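You operate a simulated robot arm through the tools that you are given. There is no shell and no other tool.

You run a simulated robot arm. Do the job below in one go: nothing can be reset, and whatever is moved stays where it is left.

Task
Soap the scrub pad on the soap bar, scrub the square dish and rinse it.
Fine: put pad and dish back and turn the tap off. What is to be rubbed or washed off counts as gone when no trace of it is left.

The check looks at the end state, three seconds after you hand in, the way a careful person would. Anything else that was tipped, shoved, dropped, spilled or broken makes it a failure.

Robot
A 7-joint arm with a two-finger parallel gripper, fixed in place. Base frame: the origin is on the floor under the middle of its stand, x ahead of it, y to its left, z up; the work surface is at about z = 0.87. Readings come in m, degrees, newtons and seconds.
It reaches about 1.524 m from its shoulder. Its first joint turns from -149.0 to 149.0 degrees. Payload 3.5 kg.
The TCP is the grasp point between the finger pads, 0.023 m short of the fingertips. In the tool frame z runs along the fingers and y along their closing line. The gripper opens to 0.094 m. The fingers are 0.038 m wide and 0.01 m thick; the gripper's body (0.054 by 0.096 m) begins 0.039 m behind the TCP.
Orientation is that of the tool frame in the base frame, as a unit quaternion [x, y, z, w]. With the fingers straight down and closing along the base's y, the tool's x points along the base's -x, its y along +y and its z along -z.

Tools
- The arm moves only by the tool arm_command. Its argument "rows" is one flat list of numbers, 6 for each row, row after row: the shift along the tool's x, y, z in m, then the turn, a rotation vector about the tool's x, y, z in degrees. In form: [tx, ty, tz, rx, ry, rz, tx, ty, tz, rx, ry, rz, ...]. A call has 1 to 20 rows; each row shifts and turns the commanded pose from where the row before left it, along the tool's axes as they then stand. "hand" is the opening in per cent of the stroke, from 0 (shut) to 100 (fully open), set as the call begins (left out, the last holds). A row lasts 0.2 s, in which the tool goes at most 0.05 m and 8.6 degrees; a call with a longer step from one row to the next is refused whole, and so is a gripper value outside its range. A pose out of reach is approached as far as the arm can. The call stops where the force on the tool passes 40 N (or 10 N more than at its start, if that is more) or the arm is blocked; 0.2 s more then pass. Each finger travels about 0.153 m/s and halts on what it meets, pressing with about 44 N; the grip force reading is that of the motor and also rises with nothing between the fingers. The clock runs only during rows and for 0.2 s after the last one: add rows that do not move to give the fingers time. The reply holds the time, the measured pose of the TCP, the force on the tool along the base axes, the opening and the grip force, in the units named above and with some noise, with the torque about the TCP (base axes, N m) and any sound that the robot's microphone picked up, and new pictures: "pictures" is both (left out), scene, wrist or none.
- Cameras (640 x 400 px; columns grow to the right, rows downward): "scene" is fixed at [0.3993, -0.5016, 1.6212]; the picture's right is [0.07, -1.00, 0.00], its down [-0.69, -0.05, -0.72] and it looks along [0.72, 0.05, -0.69] (base axes); focal length 346 px, centre (320, 200). "wrist" rides on the gripper at [0.086, 0.016, -0.074] in the tool frame; the picture's right is [-0.18, 0.98, 0.00], its down [-0.58, -0.11, -0.81] and it looks along [-0.79, -0.15, 0.59] (tool axes); focal length 243 px, centre (320, 200).
- point_at(camera, pixels): for up to 12 pixels [column, row] of the newest picture of that camera ("zoom" is the newest enlarged one), the place [x, y, z] in the base frame of the surface seen there, good to about 0.002 m. The clock stands still meanwhile.
- close_up(camera, box): a new picture of the part [left, top, right, bottom] of that camera's present view, enlarged. The clock stands still meanwhile.
- hand_in(): hands the job in; it is judged then, once.

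Leave the gripper open and the arm clear of the work at the hand-in unless told otherwise.

The tools are called after "Call:" by a JSON object that holds its "api" and its "payload". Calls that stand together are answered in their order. arm_command: Moves the arm, as the interface text tells. Its arguments: {"type":"object","properties":{"rows":{"type":"array","items":{"type":"number"}},"hand":{"type":"number"},"pictures":{"type":"string","enum":["both","scene","wrist","none"]}},"required":["rows"]} The other tools are called the same way: point_at (camera, pixels) gives the place of the surface under pixels of a picture; close_up (camera, box) takes an enlarged picture of a part of a camera's view; hand_in () hands the job in.

At the start:

```text
clock: 0.0
tool_pos: [1.0876, -0.14, 1.1454]
ee_rot: [0.0, 1.0, 0.0, 0.0]
force: [-0.5, -0.4, 0.0]
ft_torque: [0.01, -0.01, 0.01]
opening: 0.094
gripper_force: 0.2
```

scene: 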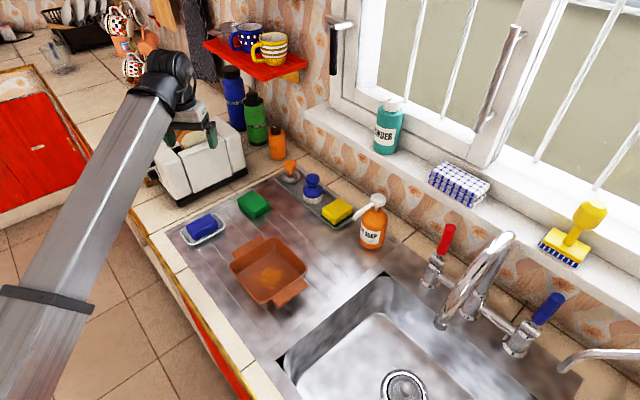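
wrist: 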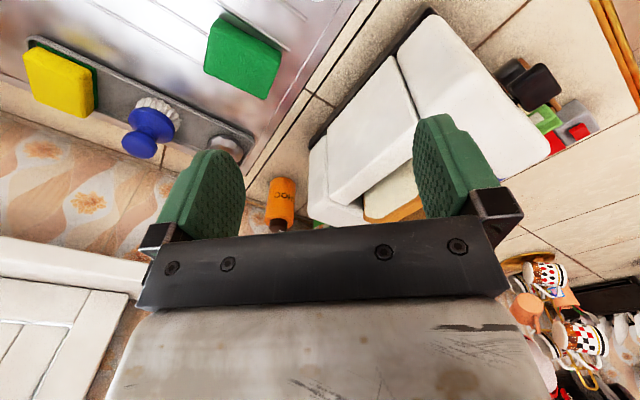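

I see a sink on the right, a square brown dish at about (268,270) on the drainer, a blue item in a dish at (202,228), a green block at (254,205), and a yellow sponge at (337,211) on a tray. I'll start by taking enlarged pictures to find out which of these is which.

Call:
{"api": "close_up", "payload": {"camera": "scene", "box": [160, 150, 400, 300]}}

Call:
{"api": "close_up", "payload": {"camera": "scene", "box": [320, 200, 640, 400]}}

```text
2.67 times, centred on (280, 225) of scene
```

zoom: 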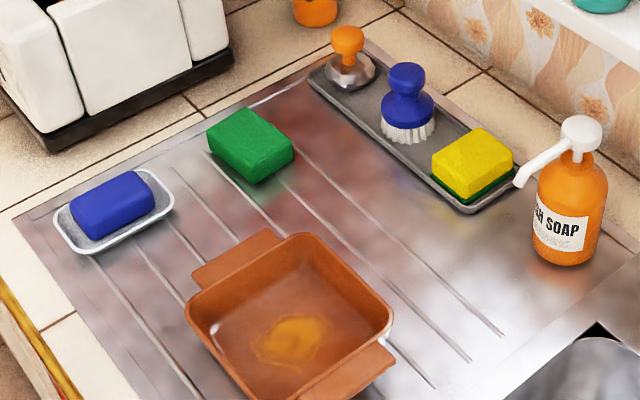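

```text
2.00 times, centred on (480, 300) of scene
```

zoom: 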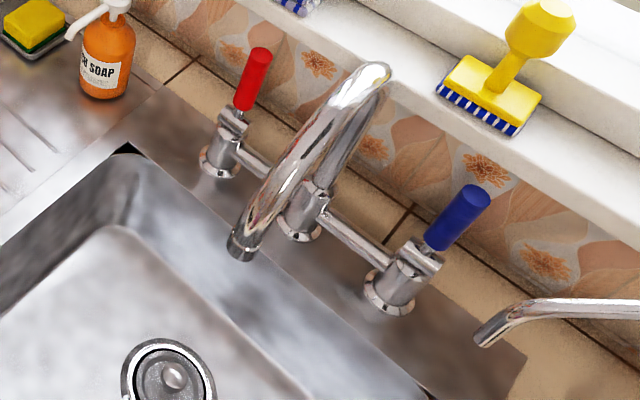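

I count these candidates: a blue block in a white soap tray, a loose green block, and a yellow-and-green sponge on a grey tray. I'll look closer with the wrist camera and measure where the surfaces are.

Call:
{"api": "close_up", "payload": {"camera": "wrist", "box": [0, 0, 320, 200]}}

Call:
{"api": "close_up", "payload": {"camera": "scene", "box": [170, 180, 290, 255]}}

Call:
{"api": "point_at", "payload": {"camera": "scene", "pixels": [[202, 226], [254, 203], [337, 209], [268, 275], [254, 243], [292, 294], [240, 262], [300, 265], [445, 237], [550, 307], [441, 322], [404, 387]]}}

```text
2.00 times, centred on (160, 100) of wrist
```

zoom: 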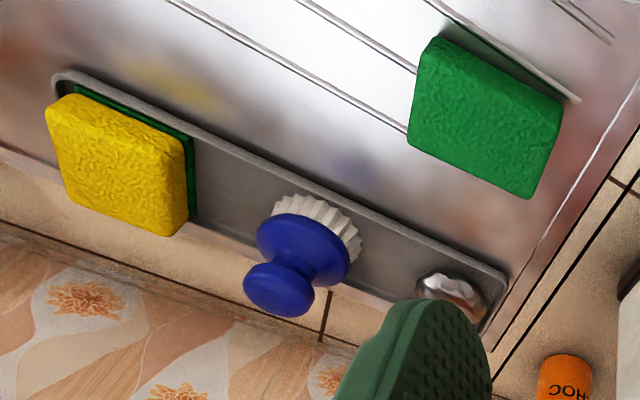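

```text
5.33 times, centred on (230, 218) of scene
```

zoom: 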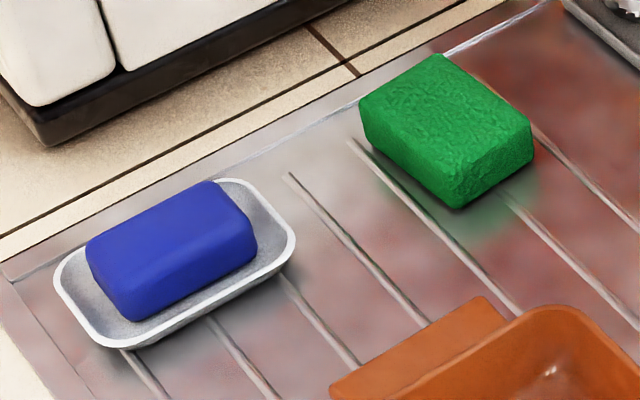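

```text
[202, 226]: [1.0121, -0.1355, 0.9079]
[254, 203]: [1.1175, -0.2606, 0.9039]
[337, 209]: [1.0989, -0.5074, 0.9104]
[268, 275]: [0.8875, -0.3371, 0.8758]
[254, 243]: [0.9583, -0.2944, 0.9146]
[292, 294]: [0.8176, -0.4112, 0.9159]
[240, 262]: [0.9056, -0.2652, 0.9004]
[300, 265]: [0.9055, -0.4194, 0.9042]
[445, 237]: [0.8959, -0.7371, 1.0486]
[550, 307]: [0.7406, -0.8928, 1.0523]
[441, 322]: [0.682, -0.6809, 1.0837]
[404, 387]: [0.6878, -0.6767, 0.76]
```

The green block is a loose, rough-textured pad, the blue bar lies in its own soap tray, and the yellow one is a sponge in the caddy. I take the green block as the scrub pad and the blue bar as the soap. Next I'll enlarge the tap and the dish.

Call:
{"api": "close_up", "payload": {"camera": "scene", "box": [400, 210, 592, 330]}}

Call:
{"api": "point_at", "payload": {"camera": "zoom", "pixels": [[165, 60], [135, 120], [120, 190], [140, 370], [120, 385], [300, 100], [510, 320], [470, 370], [430, 440], [200, 300], [250, 200], [320, 80]]}}

Call:
{"api": "close_up", "payload": {"camera": "scene", "box": [216, 225, 328, 315]}}

```text
3.33 times, centred on (496, 270) of scene
```

zoom: 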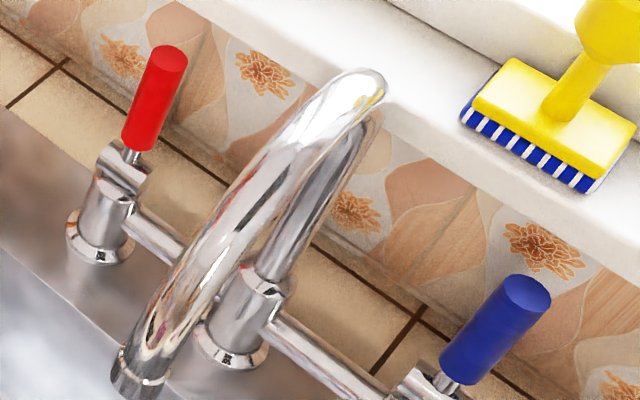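

```text
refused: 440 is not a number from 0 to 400
```

```text
4.44 times, centred on (272, 270) of scene
```

zoom: 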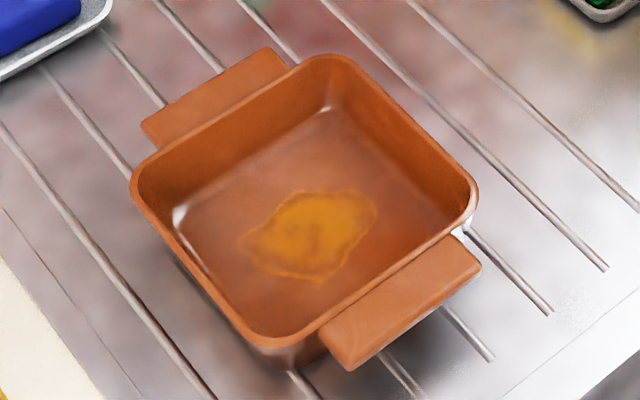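

The dish sits turned on the drainer with tab handles at upper left and lower right, and a yellow stain on its floor. I'll measure it in the zoomed picture, then the tap in the scene picture.

Call:
{"api": "point_at", "payload": {"camera": "zoom", "pixels": [[145, 125], [277, 50], [478, 265], [350, 368], [325, 58], [475, 190], [265, 345], [135, 190], [310, 225], [250, 245], [370, 205], [325, 285]]}}

Call:
{"api": "point_at", "payload": {"camera": "scene", "pixels": [[448, 230], [441, 248], [434, 272], [440, 320], [445, 310], [554, 297], [540, 314], [516, 343], [475, 290], [510, 237], [430, 283], [490, 260]]}}

Call:
{"api": "point_at", "payload": {"camera": "scene", "pixels": [[385, 276], [285, 362], [320, 345], [400, 340], [370, 320], [480, 340], [510, 370], [300, 390], [350, 390], [450, 380], [340, 280], [230, 200]]}}

```text
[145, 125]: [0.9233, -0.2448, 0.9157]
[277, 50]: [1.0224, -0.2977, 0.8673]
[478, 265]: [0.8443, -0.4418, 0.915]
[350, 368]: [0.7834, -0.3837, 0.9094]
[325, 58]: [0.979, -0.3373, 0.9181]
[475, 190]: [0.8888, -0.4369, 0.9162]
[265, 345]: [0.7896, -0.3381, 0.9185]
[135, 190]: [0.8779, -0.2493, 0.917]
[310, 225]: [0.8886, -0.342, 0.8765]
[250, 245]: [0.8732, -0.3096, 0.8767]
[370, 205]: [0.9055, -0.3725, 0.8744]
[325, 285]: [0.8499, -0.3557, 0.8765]
```

```text
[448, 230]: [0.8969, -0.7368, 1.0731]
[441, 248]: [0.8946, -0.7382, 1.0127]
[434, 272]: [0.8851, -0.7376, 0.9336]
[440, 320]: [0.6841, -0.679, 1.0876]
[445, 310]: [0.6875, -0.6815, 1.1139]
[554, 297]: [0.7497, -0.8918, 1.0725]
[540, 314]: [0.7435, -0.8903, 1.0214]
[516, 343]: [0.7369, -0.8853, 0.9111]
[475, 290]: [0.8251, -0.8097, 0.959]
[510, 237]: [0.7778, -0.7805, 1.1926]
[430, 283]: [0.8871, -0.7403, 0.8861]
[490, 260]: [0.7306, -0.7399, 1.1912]
```

```text
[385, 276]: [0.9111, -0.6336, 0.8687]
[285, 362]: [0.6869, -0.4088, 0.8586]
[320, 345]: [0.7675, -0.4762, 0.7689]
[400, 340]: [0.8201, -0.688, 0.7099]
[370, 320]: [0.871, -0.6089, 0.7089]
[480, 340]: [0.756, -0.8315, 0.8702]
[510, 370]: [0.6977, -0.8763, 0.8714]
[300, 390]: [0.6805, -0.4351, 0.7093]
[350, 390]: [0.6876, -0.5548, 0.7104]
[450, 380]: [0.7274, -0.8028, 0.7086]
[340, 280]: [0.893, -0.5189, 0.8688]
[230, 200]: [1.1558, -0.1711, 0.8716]
```

The spout tip sits near (0.684, -0.679, 1.08). The red lever is near (0.896, -0.737) and the blue near (0.745, -0.891), both about upright. I'll enlarge each lever to see how it hinges.

Call:
{"api": "close_up", "payload": {"camera": "scene", "box": [412, 217, 476, 297]}}

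Call:
{"api": "close_up", "payload": {"camera": "scene", "box": [490, 280, 586, 360]}}

Call:
{"api": "close_up", "payload": {"camera": "scene", "box": [360, 300, 460, 400]}}

```text
5.00 times, centred on (444, 257) of scene
```

zoom: 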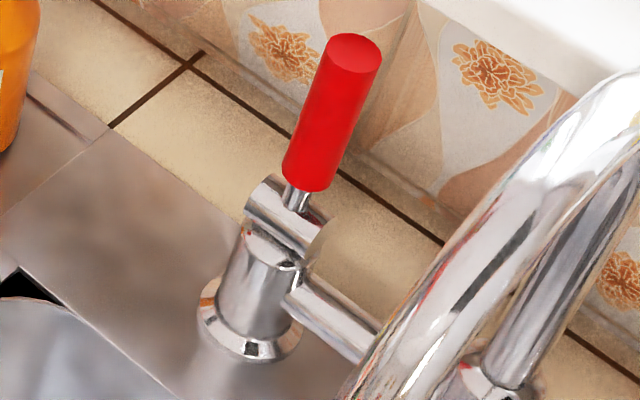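

```text
5.00 times, centred on (538, 320) of scene
```

zoom: 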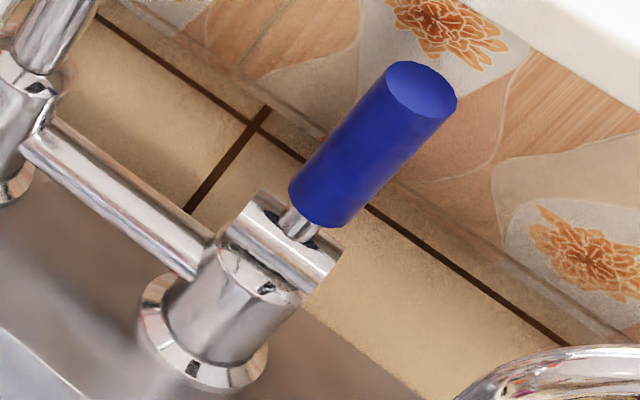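

```text
4.00 times, centred on (410, 350) of scene
```

zoom: 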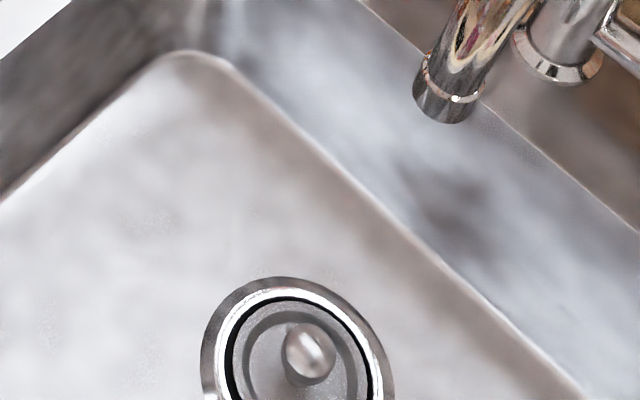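

Each lever passes through a horizontal barrel that runs along the wall, so it probably tips toward or away from the wall. Now I'll measure the pad and soap precisely, starting with an enlarged view of both.

Call:
{"api": "close_up", "payload": {"camera": "scene", "box": [170, 180, 290, 255]}}

Call:
{"api": "point_at", "payload": {"camera": "zoom", "pixels": [[440, 60], [527, 128], [455, 180], [366, 112], [455, 205], [450, 120], [95, 245], [212, 188], [250, 235], [135, 298], [170, 240], [130, 335]]}}

Call:
{"api": "point_at", "payload": {"camera": "zoom", "pixels": [[60, 270], [235, 182], [292, 240], [110, 345], [400, 150], [500, 165], [200, 262], [228, 270], [330, 140], [560, 60], [420, 220], [350, 250]]}}

Call:
{"api": "point_at", "payload": {"camera": "scene", "pixels": [[404, 387], [404, 372], [420, 390], [388, 390], [395, 397], [440, 328], [436, 322], [450, 322], [443, 312], [190, 200], [240, 165], [300, 205]]}}

```text
5.33 times, centred on (230, 218) of scene
```

zoom: 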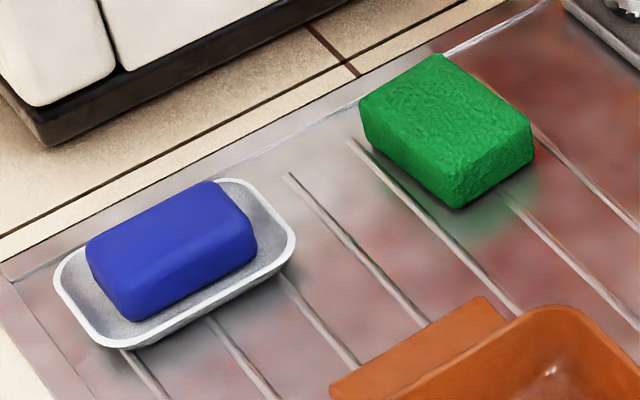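

```text
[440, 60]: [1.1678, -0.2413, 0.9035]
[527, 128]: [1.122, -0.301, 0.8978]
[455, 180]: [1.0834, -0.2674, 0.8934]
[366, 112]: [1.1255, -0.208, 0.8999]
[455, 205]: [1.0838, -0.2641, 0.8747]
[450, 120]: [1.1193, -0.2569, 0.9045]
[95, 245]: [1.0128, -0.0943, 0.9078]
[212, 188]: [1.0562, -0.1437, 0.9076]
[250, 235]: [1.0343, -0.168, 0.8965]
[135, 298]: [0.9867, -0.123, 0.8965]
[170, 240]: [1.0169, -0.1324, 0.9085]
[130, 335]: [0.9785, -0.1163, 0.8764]
```

```text
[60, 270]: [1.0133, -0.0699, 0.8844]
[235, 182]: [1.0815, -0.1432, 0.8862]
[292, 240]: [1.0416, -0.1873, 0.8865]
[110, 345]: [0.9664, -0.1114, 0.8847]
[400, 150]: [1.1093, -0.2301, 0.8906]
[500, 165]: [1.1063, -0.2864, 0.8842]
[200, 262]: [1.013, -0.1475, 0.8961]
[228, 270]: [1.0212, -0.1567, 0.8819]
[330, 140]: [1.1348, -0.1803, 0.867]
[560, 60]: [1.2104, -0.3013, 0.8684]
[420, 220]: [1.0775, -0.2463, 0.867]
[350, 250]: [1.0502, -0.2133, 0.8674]
```

```text
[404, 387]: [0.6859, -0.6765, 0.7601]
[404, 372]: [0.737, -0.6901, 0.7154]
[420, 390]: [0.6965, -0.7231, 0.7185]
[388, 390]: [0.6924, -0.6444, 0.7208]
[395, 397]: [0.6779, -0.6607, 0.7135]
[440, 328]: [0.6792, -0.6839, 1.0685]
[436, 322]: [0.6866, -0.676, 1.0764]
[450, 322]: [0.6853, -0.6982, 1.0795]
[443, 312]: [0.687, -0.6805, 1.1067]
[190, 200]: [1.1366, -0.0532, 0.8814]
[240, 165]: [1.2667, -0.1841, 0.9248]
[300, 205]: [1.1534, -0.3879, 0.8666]
```

The pad measures about 0.078 × 0.055 × 0.037 m, centred near (1.125, -0.254). The soap top is at z 0.908 near (1.02, -0.132). Before moving I'll measure the clearances around the levers, sill and second spout.

Call:
{"api": "close_up", "payload": {"camera": "scene", "box": [400, 150, 640, 300]}}

Call:
{"api": "point_at", "payload": {"camera": "scene", "pixels": [[460, 250], [500, 205], [520, 215], [495, 200], [560, 260], [470, 225], [600, 275], [630, 300], [565, 365], [600, 355], [372, 225], [372, 250]]}}

Call:
{"api": "point_at", "payload": {"camera": "scene", "pixels": [[447, 225], [452, 226], [443, 228], [437, 252], [445, 252], [437, 258], [446, 268], [436, 262], [548, 296], [562, 298], [535, 322], [470, 262]]}}

```text
2.67 times, centred on (520, 225) of scene
```

zoom: 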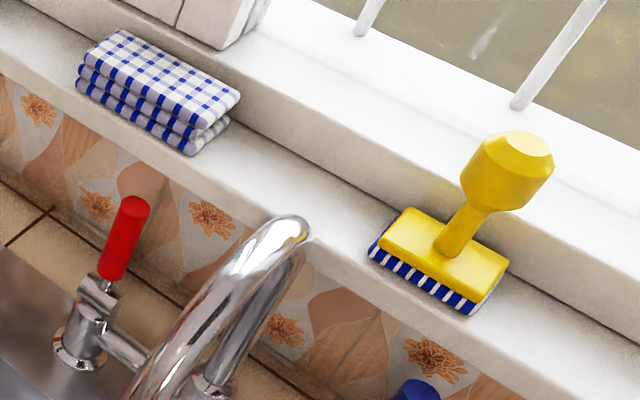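

```text
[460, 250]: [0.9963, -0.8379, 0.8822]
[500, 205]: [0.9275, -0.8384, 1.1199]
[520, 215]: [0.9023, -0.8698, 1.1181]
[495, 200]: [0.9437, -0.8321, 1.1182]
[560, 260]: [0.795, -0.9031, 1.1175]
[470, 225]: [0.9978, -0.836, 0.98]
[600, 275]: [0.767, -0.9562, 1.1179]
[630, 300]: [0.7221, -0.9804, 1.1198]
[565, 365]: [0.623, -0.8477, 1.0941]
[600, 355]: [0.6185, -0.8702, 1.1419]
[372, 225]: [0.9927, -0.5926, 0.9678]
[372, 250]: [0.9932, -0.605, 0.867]
```

```text
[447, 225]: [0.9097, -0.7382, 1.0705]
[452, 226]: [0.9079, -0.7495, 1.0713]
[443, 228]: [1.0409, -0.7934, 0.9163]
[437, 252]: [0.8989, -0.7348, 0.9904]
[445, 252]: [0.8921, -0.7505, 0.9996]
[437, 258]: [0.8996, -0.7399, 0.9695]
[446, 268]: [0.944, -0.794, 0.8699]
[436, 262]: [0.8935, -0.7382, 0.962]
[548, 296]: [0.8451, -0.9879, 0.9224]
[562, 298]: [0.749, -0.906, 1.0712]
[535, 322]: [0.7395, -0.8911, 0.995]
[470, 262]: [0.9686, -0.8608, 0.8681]
```

The sill's front edge is close behind the levers and a second spout crowds the blue one, so I'll use the red lever later. First comes the pad. I'll move above it at about (1.125, -0.254) and turn the gripper 53° so it closes across the pad's short side.

Call:
{"api": "arm_command", "payload": {"rows": [-0.0124, -0.0381, 0, 0, 0, 0, -0.0124, -0.0381, 0, 0, 0, 0, -0.0123, -0.0382, 0, 0, 0, 0, 0, 0, 0, 0, 0, -7.6, 0, 0, 0, 0, 0, -7.6, 0, 0, 0, 0, 0, -7.6, 0, 0, 0, 0, 0, -7.6, 0, 0, 0, 0, 0, -7.6, 0, 0, 0, 0, 0, -7.6, 0, 0, 0, 0, 0, -7.6, 0, 0, 0, 0, 0, 0, 0, 0, 0, 0, 0, 0], "hand": 100}}

```text
clock: 2.6
tool_pos: [1.1238, -0.2534, 1.1465]
ee_rot: [-0.449, 0.894, 0.0, 0.0]
force: [-0.9, 0.5, -0.1]
ft_torque: [0.01, 0.02, 0.04]
opening: 0.0939
gripper_force: 0.0
```

scene: 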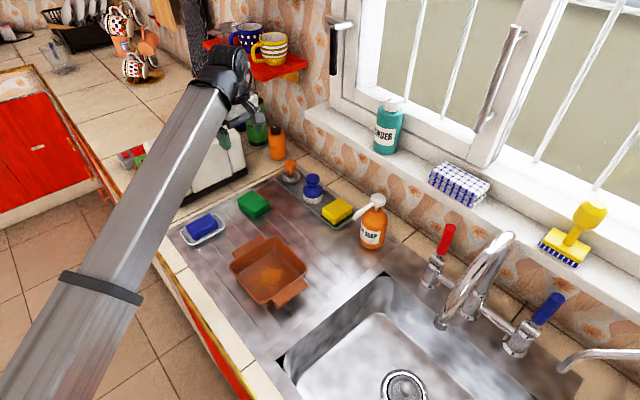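
wrist: 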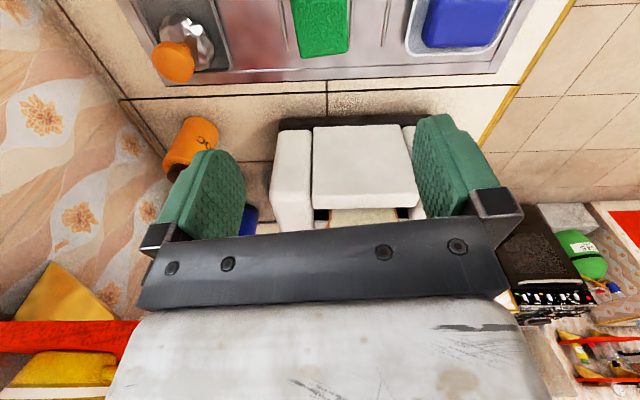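

The tool's closing line is now at about 143°, as wanted. The wrist picture shows the pad at the top edge, near (320,25). I'll zoom on the pad in the scene view for its exact edges.

Call:
{"api": "close_up", "payload": {"camera": "scene", "box": [230, 185, 278, 221]}}

Call:
{"api": "point_at", "payload": {"camera": "wrist", "pixels": [[295, 5], [303, 50], [345, 45], [345, 5], [320, 5], [323, 50], [296, 30], [347, 30], [300, 55], [345, 52], [322, 25], [325, 72]]}}

```text
11.11 times, centred on (254, 203) of scene
```

zoom: 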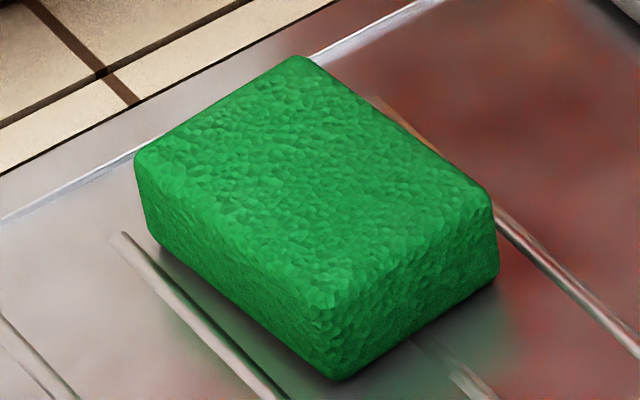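

```text
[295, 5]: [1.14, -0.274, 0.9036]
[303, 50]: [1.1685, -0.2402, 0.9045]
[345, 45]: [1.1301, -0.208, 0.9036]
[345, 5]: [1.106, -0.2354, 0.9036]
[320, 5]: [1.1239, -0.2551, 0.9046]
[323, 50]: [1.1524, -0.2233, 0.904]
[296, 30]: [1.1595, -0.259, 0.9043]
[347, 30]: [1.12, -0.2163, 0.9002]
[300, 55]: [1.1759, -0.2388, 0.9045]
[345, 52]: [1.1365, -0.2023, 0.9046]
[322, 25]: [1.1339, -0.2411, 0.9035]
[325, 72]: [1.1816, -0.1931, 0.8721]
```

The wrist points suggest the pad's long edge runs nearer 45° than 53°. I'll check that with points along the top edges in the zoomed picture.

Call:
{"api": "point_at", "payload": {"camera": "zoom", "pixels": [[150, 150], [290, 65], [330, 75], [470, 185], [480, 200], [345, 285], [310, 280], [150, 170], [300, 180], [335, 370], [490, 275], [155, 235]]}}

```text
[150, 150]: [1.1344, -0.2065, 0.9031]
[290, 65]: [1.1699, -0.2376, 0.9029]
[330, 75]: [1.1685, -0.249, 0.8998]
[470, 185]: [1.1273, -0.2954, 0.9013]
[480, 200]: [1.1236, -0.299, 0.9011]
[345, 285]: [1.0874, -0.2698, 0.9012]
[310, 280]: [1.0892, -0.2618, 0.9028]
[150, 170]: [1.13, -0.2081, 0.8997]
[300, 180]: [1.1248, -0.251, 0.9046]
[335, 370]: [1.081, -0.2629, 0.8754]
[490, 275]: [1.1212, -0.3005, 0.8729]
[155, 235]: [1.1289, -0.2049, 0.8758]
```

Averaging all the edges, the pad's long axis is about 50° and its centre is (1.1277, -0.2533). I'll turn back 3.3°, shift slightly and descend partway.

Call:
{"api": "arm_command", "payload": {"rows": [-0.0024, -0.0031, 0, 0, 0, 3.3, 0, 0, 0.045, 0, 0, 0, 0, 0, 0.045, 0, 0, 0, 0, 0, 0.045, 0, 0, 0, 0, 0, 0.045, 0, 0, 0, 0, 0, 0, 0, 0, 0], "hand": 100}}

```text
clock: 4.0
tool_pos: [1.129, -0.2527, 0.9655]
ee_rot: [-0.422, 0.907, -0.001, 0.001]
force: [-0.6, -0.1, 0.3]
ft_torque: [-0.01, -0.02, -0.01]
opening: 0.0941
gripper_force: 0.0
```

scene: 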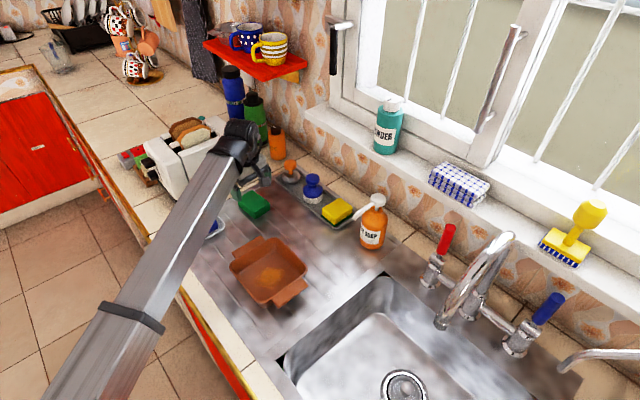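
wrist: 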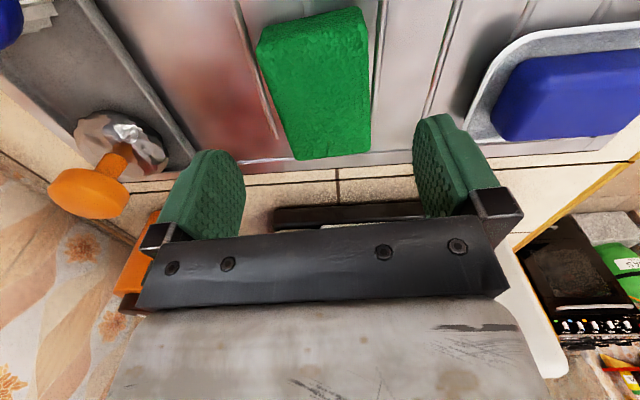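

The gripper is above the pad with the fingers on either side. I'll re-measure the pad's corners with the wrist camera to check the alignment.

Call:
{"api": "point_at", "payload": {"camera": "wrist", "pixels": [[262, 45], [357, 18], [290, 140], [366, 138], [275, 90], [366, 80], [310, 35], [330, 145], [260, 70], [295, 155], [368, 150], [320, 90]]}}

```text
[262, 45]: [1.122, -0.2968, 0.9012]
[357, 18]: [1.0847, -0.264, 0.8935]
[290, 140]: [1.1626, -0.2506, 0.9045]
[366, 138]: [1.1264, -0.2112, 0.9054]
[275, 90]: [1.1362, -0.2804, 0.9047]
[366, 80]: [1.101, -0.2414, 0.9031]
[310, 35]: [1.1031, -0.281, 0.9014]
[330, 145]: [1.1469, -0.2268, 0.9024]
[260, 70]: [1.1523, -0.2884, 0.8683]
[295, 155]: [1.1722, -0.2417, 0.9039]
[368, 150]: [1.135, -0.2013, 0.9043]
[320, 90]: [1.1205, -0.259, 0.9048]
```

The centre checks out at (1.1285, -0.252) and 49.5°, which matches the tool. I'll go down to z 0.904 with the jaws open.

Call:
{"api": "arm_command", "payload": {"rows": [0, 0, 0.02, 0, 0, 0, 0, 0, 0.02, 0, 0, 0, 0, 0, 0.015, 0, 0, 0, 0, 0, 0.006, 0, 0, 0, 0, 0, 0, 0, 0, 0], "hand": 100}}

```text
clock: 5.2
tool_pos: [1.1293, -0.255, 0.9054]
ee_rot: [-0.422, 0.907, 0.0, 0.0]
force: [0.2, 0.0, 0.5]
ft_torque: [0.01, 0.0, 0.0]
opening: 0.0939
gripper_force: 0.2
```

scene: 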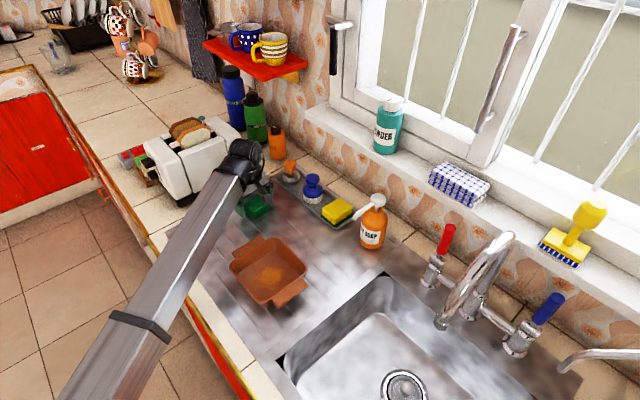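
wrist: 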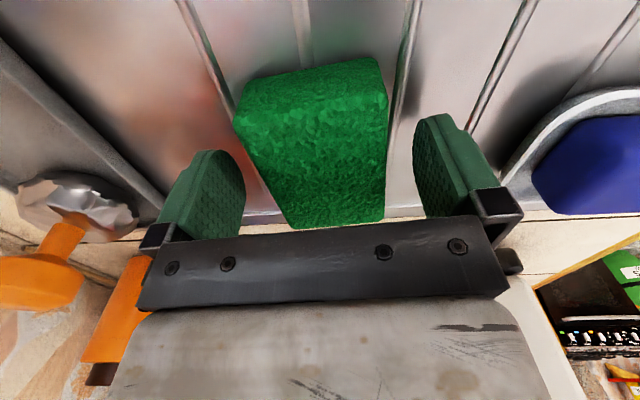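

The pad sits between the fingers with no contact force, and the orange-handled scourer on the left stays clear. I'll close the gripper on the pad.

Call:
{"api": "arm_command", "payload": {"rows": [0, 0, 0, 0, 0, 0, 0, 0, 0, 0, 0, 0, 0, 0, 0, 0, 0, 0, 0, 0, 0, 0, 0, 0], "hand": 0}}

```text
clock: 6.2
tool_pos: [1.1298, -0.2535, 0.9048]
ee_rot: [-0.423, 0.906, 0.0, 0.0]
force: [0.2, 0.1, 1.7]
ft_torque: [0.0, 0.01, 0.02]
opening: 0.0588
gripper_force: 44.2
```

scene: 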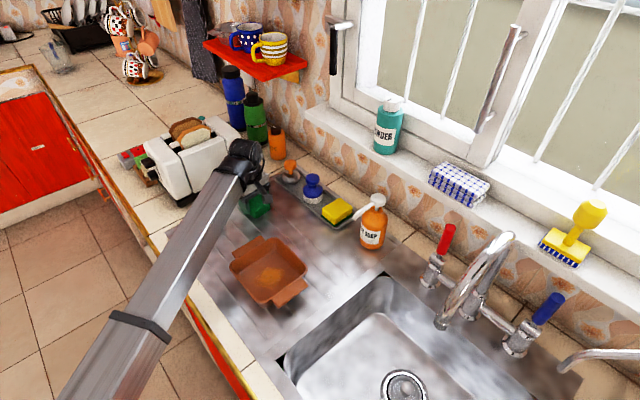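
wrist: 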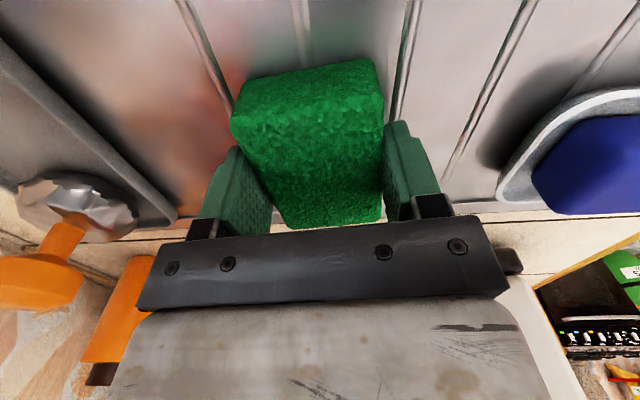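

The pad is held at 0.0588 m opening, and I note the pick-up pose (1.130, -0.2535, 0.905). I'll lift it 8 cm and carry it above the blue soap at (1.02, -0.132).

Call:
{"api": "arm_command", "payload": {"rows": [0, 0, -0.04, 0, 0, 0, 0, 0, -0.04, 0, 0, 0, -0.0057, 0.0405, 0, 0, 0, 0, -0.0057, 0.0405, 0, 0, 0, 0, -0.0057, 0.0405, 0, 0, 0, 0, -0.0058, 0.0403, 0, 0, 0, 0, 0, 0, 0, 0, 0, 0], "hand": 0}}

```text
clock: 7.8
tool_pos: [1.0196, -0.1328, 0.9845]
ee_rot: [-0.422, 0.907, 0.0, 0.001]
force: [-0.1, 0.9, 0.9]
ft_torque: [-0.03, -0.02, 0.04]
opening: 0.0585
gripper_force: 44.1
```

scene: 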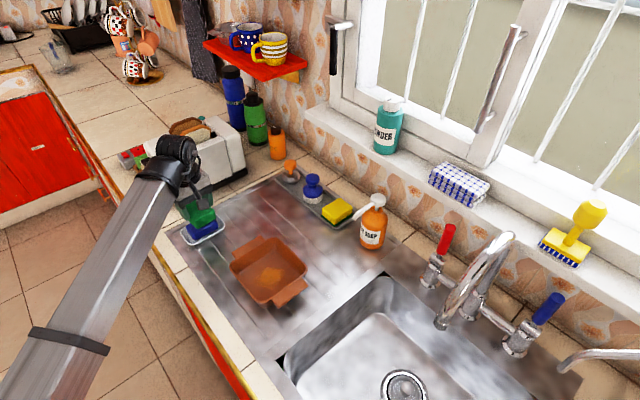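
wrist: 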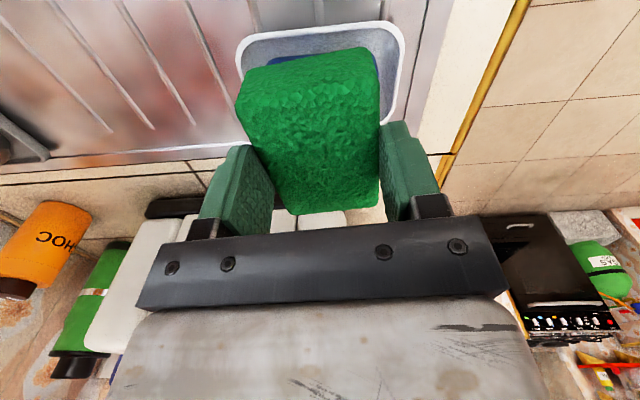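

The pad hangs right above the soap. I'll lower it to about 5 mm above contact and read the force.

Call:
{"api": "arm_command", "payload": {"rows": [0, 0, 0.015, 0, 0, 0, 0, 0, 0.012, 0, 0, 0, 0, 0, 0.006, 0, 0, 0, 0, 0, 0, 0, 0, 0], "pictures": "none"}}

Call:
{"api": "close_up", "payload": {"camera": "scene", "box": [150, 180, 246, 240]}}

```text
clock: 8.8
tool_pos: [1.0203, -0.1331, 0.9536]
ee_rot: [-0.423, 0.906, 0.0, 0.002]
force: [0.0, -0.6, 24.5]
ft_torque: [0.36, 0.07, 0.0]
opening: 0.0586
gripper_force: 43.9
```

```text
6.67 times, centred on (198, 210) of scene
```

zoom: 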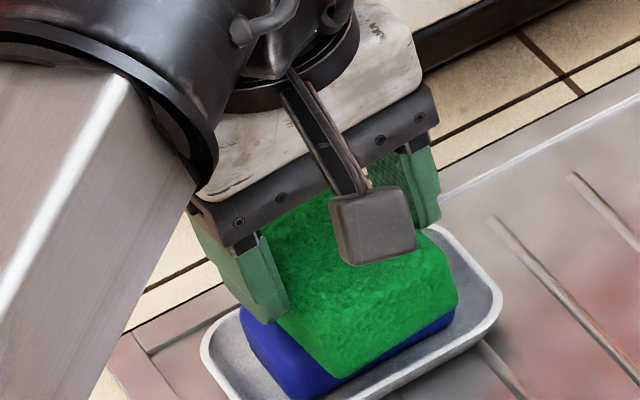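

Contact came earlier than expected, with 24.5 N already at z 0.9536. I'll back off 1.5 mm to lighten the press and look at how the pad sits in the fingers.

Call:
{"api": "arm_command", "payload": {"rows": [0, 0, -0.0015, 0, 0, 0, 0, 0, 0, 0, 0, 0]}}

```text
clock: 9.4
tool_pos: [1.0199, -0.1319, 0.9537]
ee_rot: [-0.422, 0.907, 0.0, 0.0]
force: [-0.1, -1.3, 18.5]
ft_torque: [0.15, 0.01, -0.01]
opening: 0.0584
gripper_force: 43.8
```

scene: 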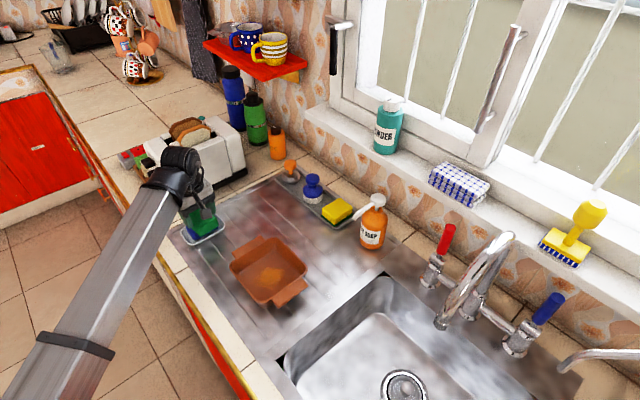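
wrist: 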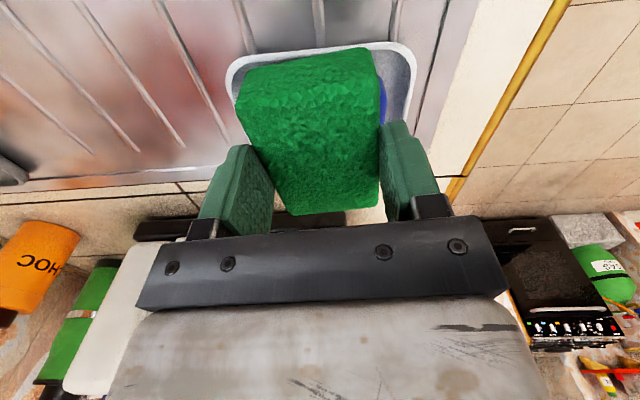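

Call:
{"api": "point_at", "payload": {"camera": "wrist", "pixels": [[300, 100], [330, 180], [360, 80], [265, 90], [384, 100], [310, 60]]}}

Call:
{"api": "close_up", "payload": {"camera": "wrist", "box": [210, 30, 430, 220]}}

```text
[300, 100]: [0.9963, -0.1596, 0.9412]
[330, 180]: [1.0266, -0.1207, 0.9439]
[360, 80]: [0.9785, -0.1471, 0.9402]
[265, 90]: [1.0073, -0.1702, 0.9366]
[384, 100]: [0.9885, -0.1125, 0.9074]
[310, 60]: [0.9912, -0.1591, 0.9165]
```

```text
2.11 times, centred on (320, 125) of wrist
```

zoom: 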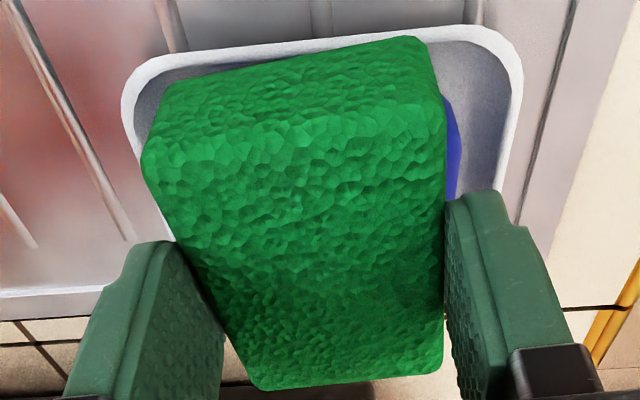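

The pad's top is at about z 0.942, roughly 11 mm lower in the grip than at pick-up, so it slid a little. I'll raise the arm 2 mm to lighten the press, then read the force again and re-check the pad.

Call:
{"api": "arm_command", "payload": {"rows": [0, 0, -0.002, 0, 0, 0, 0, 0, 0, 0, 0, 0]}}

Call:
{"api": "point_at", "payload": {"camera": "wrist", "pixels": [[300, 100], [330, 180], [360, 80], [265, 90], [320, 130], [310, 60]]}}

```text
clock: 10.0
tool_pos: [1.0207, -0.1321, 0.9548]
ee_rot: [-0.422, 0.907, 0.0, 0.0]
force: [0.1, -0.3, -0.9]
ft_torque: [-0.03, 0.02, -0.01]
opening: 0.0582
gripper_force: 43.9
```

scene: 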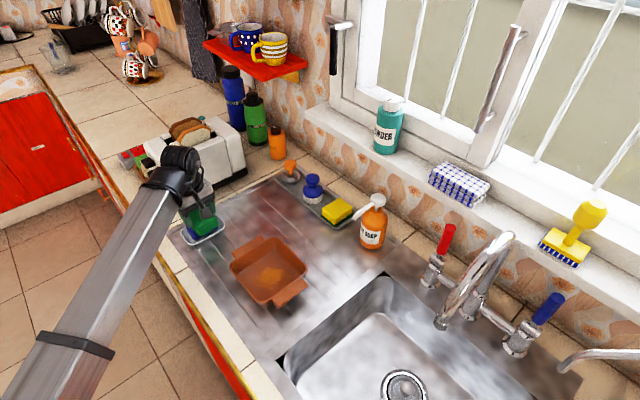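
wrist: 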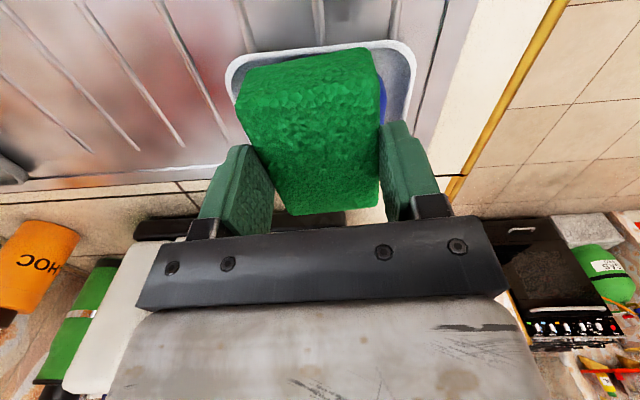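

```text
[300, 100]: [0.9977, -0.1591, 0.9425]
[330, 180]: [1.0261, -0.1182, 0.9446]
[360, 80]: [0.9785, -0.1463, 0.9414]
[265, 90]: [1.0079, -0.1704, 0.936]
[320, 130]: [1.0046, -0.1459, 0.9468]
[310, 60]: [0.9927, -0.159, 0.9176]
```

The slip happened during the quick lift, and since then the pad has held firm even under 24 N, so I'll move gently from here. Now I'll press lightly and rub short strokes on the soap.

Call:
{"api": "arm_command", "payload": {"rows": [0, 0, 0.0014, 0, 0, 0, 0, 0.006, 0, 0, 0, 0, 0, 0.006, 0, 0, 0, 0, 0, -0.008, 0, 0, 0, 0, 0, -0.008, 0, 0, 0, 0, 0, -0.008, 0, 0, 0, 0, 0, 0.006, 0, 0, 0, 0, 0, 0.006, 0, 0, 0, 0, 0, 0, 0, 0, 0, 0]}}

Call:
{"api": "close_up", "payload": {"camera": "scene", "box": [150, 180, 246, 240]}}

```text
clock: 12.0
tool_pos: [1.0202, -0.1326, 0.9549]
ee_rot: [-0.422, 0.907, 0.0, 0.0]
force: [2.3, -3.0, 8.3]
ft_torque: [-0.01, -0.13, -0.05]
opening: 0.0583
gripper_force: 44.0
```

scene: 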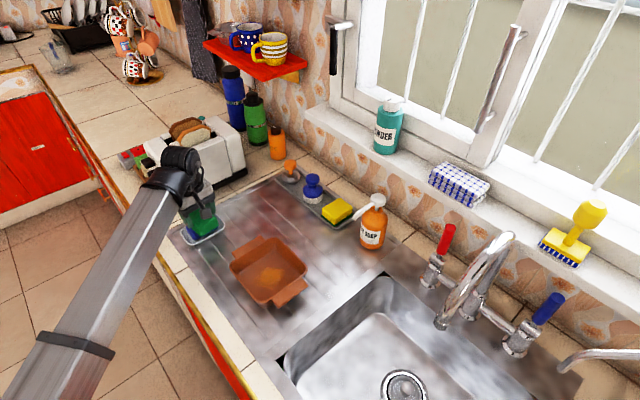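
wrist: 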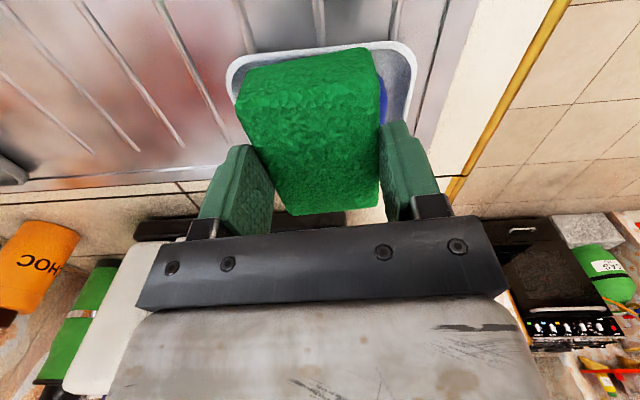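

```text
6.67 times, centred on (198, 210) of scene
```

zoom: 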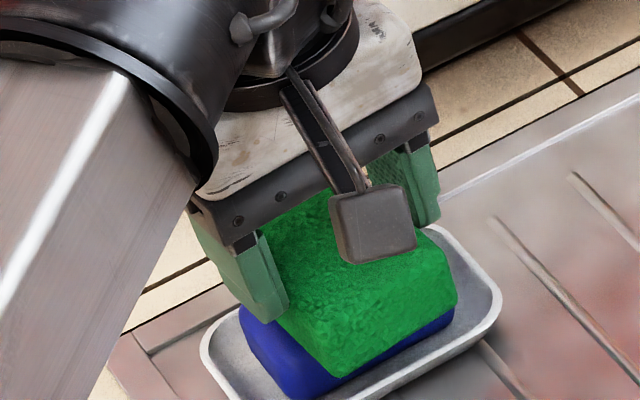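

The force is a comfortable 8 N with clear rubbing friction, and the soap stays put. I'll add more strokes lengthwise and crosswise so the pad's whole face gets soap.

Call:
{"api": "arm_command", "payload": {"rows": [0, 0.008, 0, 0, 0, 0, 0, 0.008, 0, 0, 0, 0, 0, -0.008, 0, 0, 0, 0, 0, -0.008, 0, 0, 0, 0, 0, -0.008, 0, 0, 0, 0, 0, -0.008, 0, 0, 0, 0, 0, 0.008, 0, 0, 0, 0, 0, 0.008, 0, 0, 0, 0, 0.008, 0, 0, 0, 0, 0, 0.008, 0, 0, 0, 0, 0, 0.004, 0, 0, 0, 0, 0, -0.008, 0, 0, 0, 0, 0, -0.008, 0, 0, 0, 0, 0, -0.008, 0, 0, 0, 0, 0, -0.008, 0, 0, 0, 0, 0, -0.008, 0, 0, 0, 0, 0, 0.008, 0, 0, 0, 0, 0, 0.008, 0, 0, 0, 0, 0, 0.004, 0, 0, 0, 0, 0, 0, 0, 0, 0, 0, 0]}}

Call:
{"api": "close_up", "payload": {"camera": "scene", "box": [150, 180, 246, 240]}}

```text
clock: 16.2
tool_pos: [1.0207, -0.1326, 0.9539]
ee_rot: [-0.422, 0.907, 0.0, 0.0]
force: [0.0, -0.1, 0.6]
ft_torque: [-0.08, -0.01, 0.01]
opening: 0.0584
gripper_force: 43.7
```

scene: 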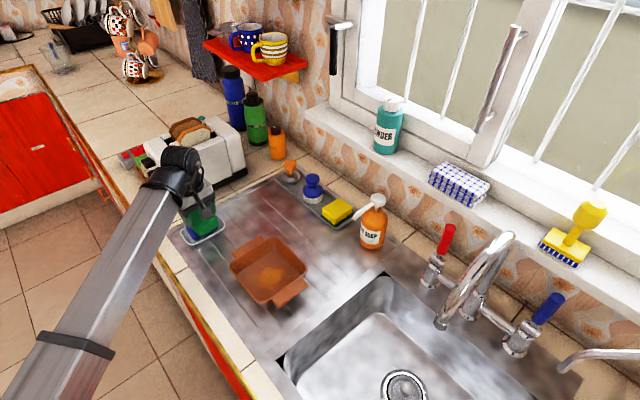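
wrist: 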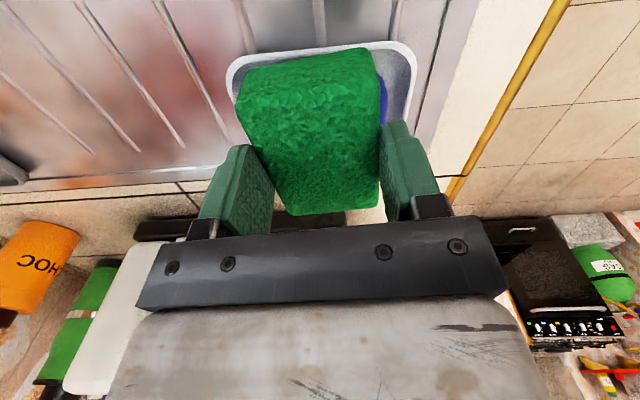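

```text
6.67 times, centred on (198, 210) of scene
```

zoom: 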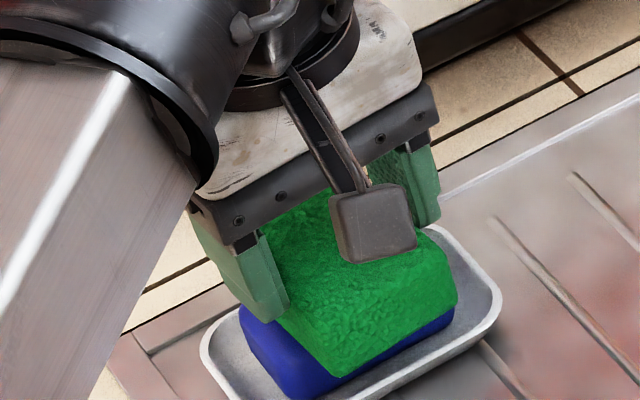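

The contact eased to under 1 N by the end. I'll lower 1.2 mm and rub a few more strokes.

Call:
{"api": "arm_command", "payload": {"rows": [0, 0, 0.0012, 0, 0, 0, 0, 0.008, 0, 0, 0, 0, 0, 0.008, 0, 0, 0, 0, 0, -0.008, 0, 0, 0, 0, 0, -0.008, 0, 0, 0, 0, 0, -0.008, 0, 0, 0, 0, 0, -0.008, 0, 0, 0, 0, 0, 0.008, 0, 0, 0, 0, 0, 0.008, 0, 0, 0, 0, 0.008, 0, 0, 0, 0, 0, 0.008, 0, 0, 0, 0, 0, -0.008, 0, 0, 0, 0, 0, -0.008, 0, 0, 0, 0, 0, -0.008, 0, 0, 0, 0, 0, -0.008, 0, 0, 0, 0, 0, 0.008, 0, 0, 0, 0, 0, 0.008, 0, 0, 0, 0, 0, 0, 0, 0, 0, 0, 0]}}

```text
clock: 20.0
tool_pos: [1.0206, -0.1309, 0.9538]
ee_rot: [-0.422, 0.907, 0.001, 0.002]
force: [6.5, 7.7, 19.3]
ft_torque: [0.46, -0.34, 0.03]
opening: 0.0586
gripper_force: 44.0
```

scene: 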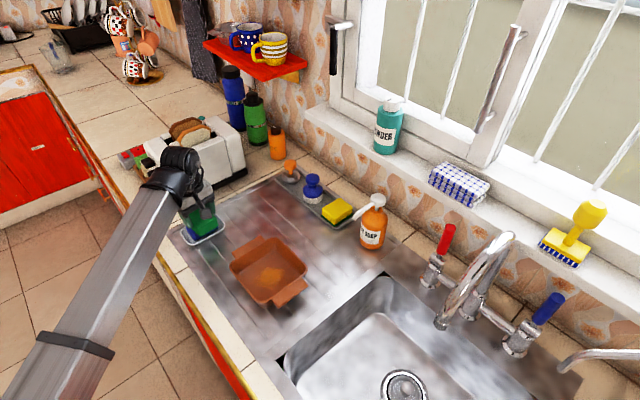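
wrist: 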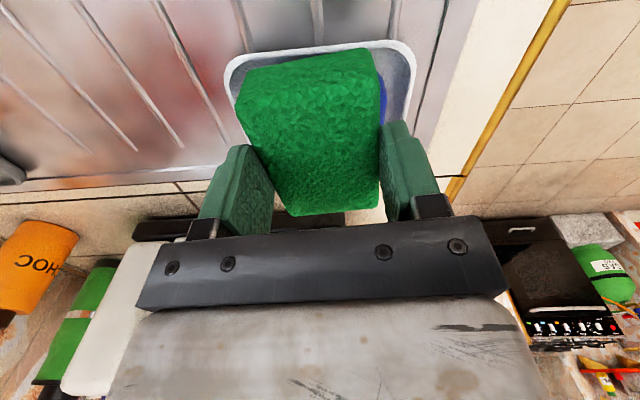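

There was plenty of rubbing force there (19 N). I'll lift slowly and check the soap and the pad.

Call:
{"api": "arm_command", "payload": {"rows": [0, 0, -0.004, 0, 0, 0, 0, 0, -0.008, 0, 0, 0, 0, 0, -0.01, 0, 0, 0, 0, 0, -0.012, 0, 0, 0, 0, 0, -0.012, 0, 0, 0, 0, 0, -0.012, 0, 0, 0, 0, 0, -0.012, 0, 0, 0, 0, 0, -0.008, 0, 0, 0, 0, 0, 0, 0, 0, 0]}}

Call:
{"api": "close_up", "payload": {"camera": "scene", "box": [150, 170, 262, 240]}}

Call:
{"api": "point_at", "payload": {"camera": "wrist", "pixels": [[300, 100], [330, 180], [360, 80], [320, 130]]}}

```text
clock: 22.0
tool_pos: [1.0196, -0.1319, 1.0315]
ee_rot: [-0.422, 0.907, 0.0, 0.0]
force: [-0.6, -0.4, -0.1]
ft_torque: [-0.03, -0.02, 0.03]
opening: 0.0585
gripper_force: 44.0
```

scene: 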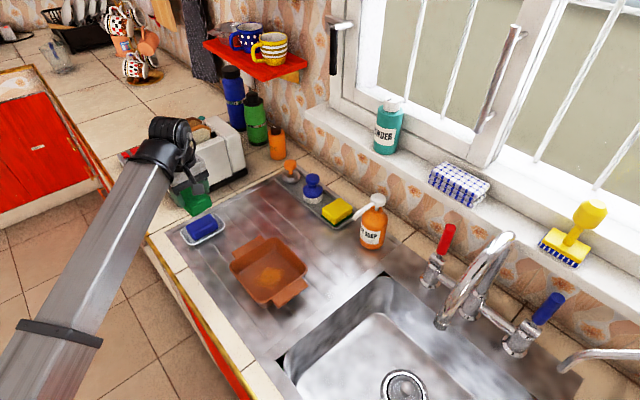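
wrist: 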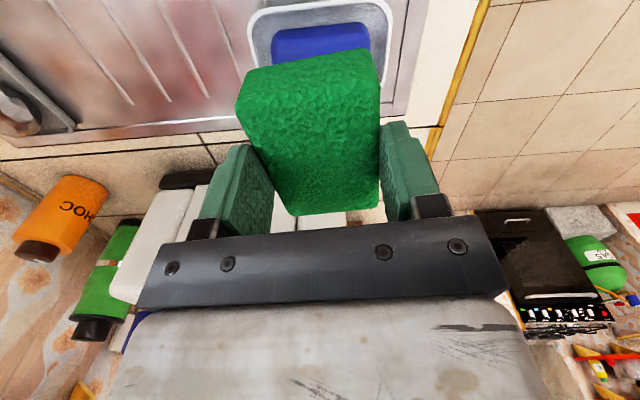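

```text
5.71 times, centred on (206, 205) of scene
```

zoom: 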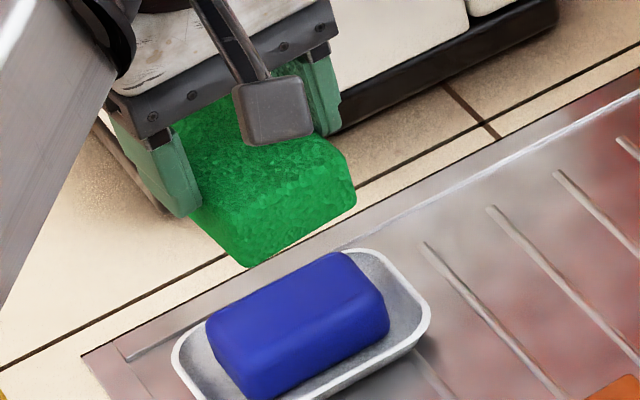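

```text
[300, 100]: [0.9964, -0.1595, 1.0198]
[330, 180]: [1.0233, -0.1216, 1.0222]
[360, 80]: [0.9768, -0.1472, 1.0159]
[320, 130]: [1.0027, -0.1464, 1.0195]
```

The soap hasn't moved and the pad is steady in the grip. Before scrubbing I'll measure the inside floor of the dish, near (268,270), to set the stroke limits.

Call:
{"api": "close_up", "payload": {"camera": "scene", "box": [216, 225, 328, 315]}}

Call:
{"api": "point_at", "payload": {"camera": "zoom", "pixels": [[325, 110], [180, 212], [260, 330], [432, 215], [250, 160], [390, 160], [330, 70], [150, 190], [265, 325], [465, 190], [345, 300], [220, 270]]}}

```text
4.44 times, centred on (272, 270) of scene
```

zoom: 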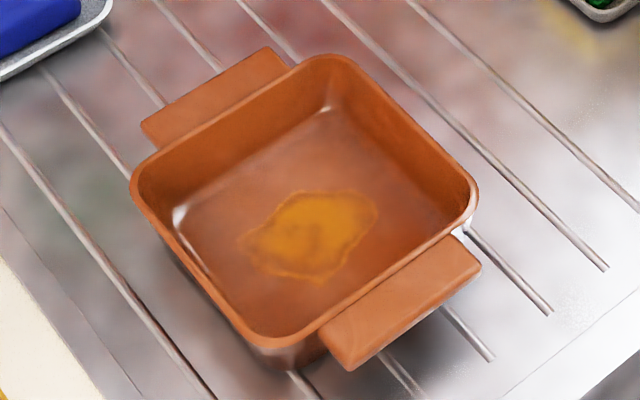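

```text
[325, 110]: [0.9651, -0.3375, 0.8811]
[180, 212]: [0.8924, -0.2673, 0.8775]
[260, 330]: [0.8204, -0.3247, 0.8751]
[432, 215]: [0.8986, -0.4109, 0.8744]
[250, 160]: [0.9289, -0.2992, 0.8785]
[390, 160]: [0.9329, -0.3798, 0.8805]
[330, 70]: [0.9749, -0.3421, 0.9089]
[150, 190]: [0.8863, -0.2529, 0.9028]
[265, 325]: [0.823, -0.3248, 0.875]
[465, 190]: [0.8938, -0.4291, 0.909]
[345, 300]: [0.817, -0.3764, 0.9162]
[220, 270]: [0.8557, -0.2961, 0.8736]
```

The inner floor is about ±0.06 m square around (0.884, -0.340), so the pad can travel roughly ±1.5 cm each way. I'll carry the pad smoothly over to the dish.

Call:
{"api": "arm_command", "payload": {"rows": [0.0247, -0.0029, 0, 0, 0, 0, 0.0247, -0.0029, 0, 0, 0, 0, 0.0247, -0.0029, 0, 0, 0, 0, 0.0247, -0.0029, 0, 0, 0, 0, 0.0247, -0.0029, 0, 0, 0, 0, 0.0247, -0.0029, 0, 0, 0, 0, 0.0247, -0.0029, 0, 0, 0, 0, 0.0247, -0.0029, 0, 0, 0, 0, 0.0247, -0.0029, 0, 0, 0, 0, 0.0249, -0.0031, 0, 0, 0, 0, 0, 0, 0, 0, 0, 3.2, 0, 0, 0.012, 0, 0, 0, 0, 0, 0.012, 0, 0, 0, 0, 0, 0.012, 0, 0, 0, 0, 0, 0.008, 0, 0, 0, 0, 0, 0, 0, 0, 0]}}

Call:
{"api": "close_up", "payload": {"camera": "scene", "box": [200, 215, 344, 305]}}

```text
clock: 25.4
tool_pos: [0.8835, -0.3402, 0.9867]
ee_rot: [-0.397, 0.918, -0.001, 0.0]
force: [-0.5, -0.6, 0.1]
ft_torque: [-0.01, 0.01, 0.01]
opening: 0.0584
gripper_force: 44.4
```

scene: 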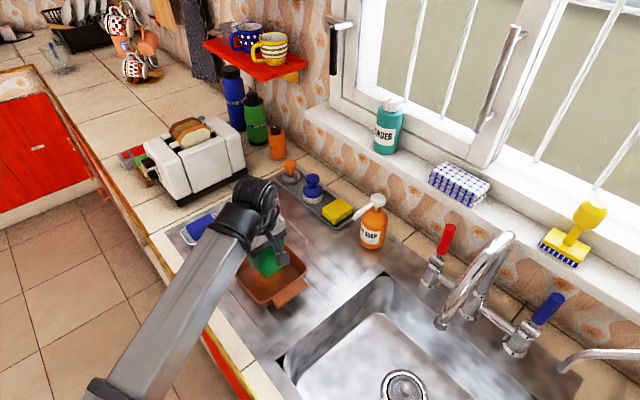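
wrist: 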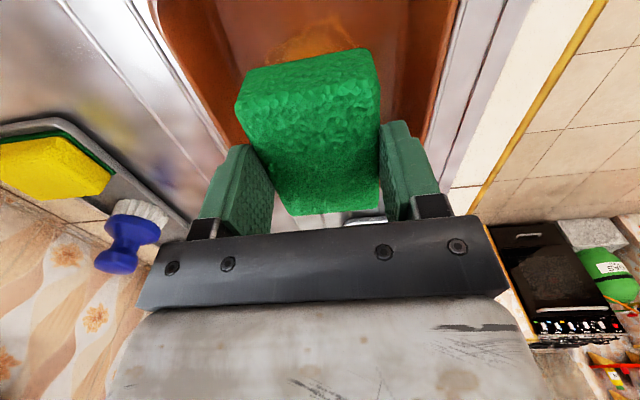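

```text
4.44 times, centred on (272, 260) of scene
```

zoom: 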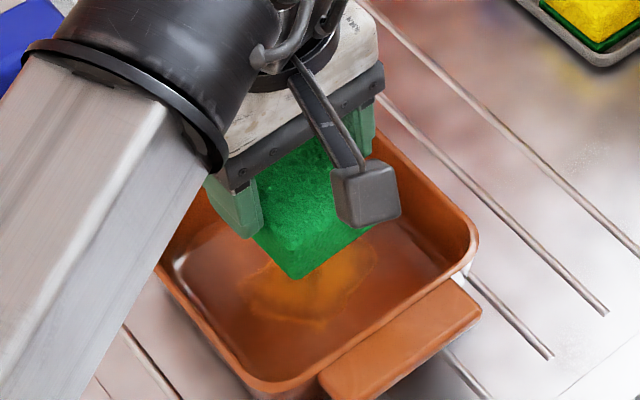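

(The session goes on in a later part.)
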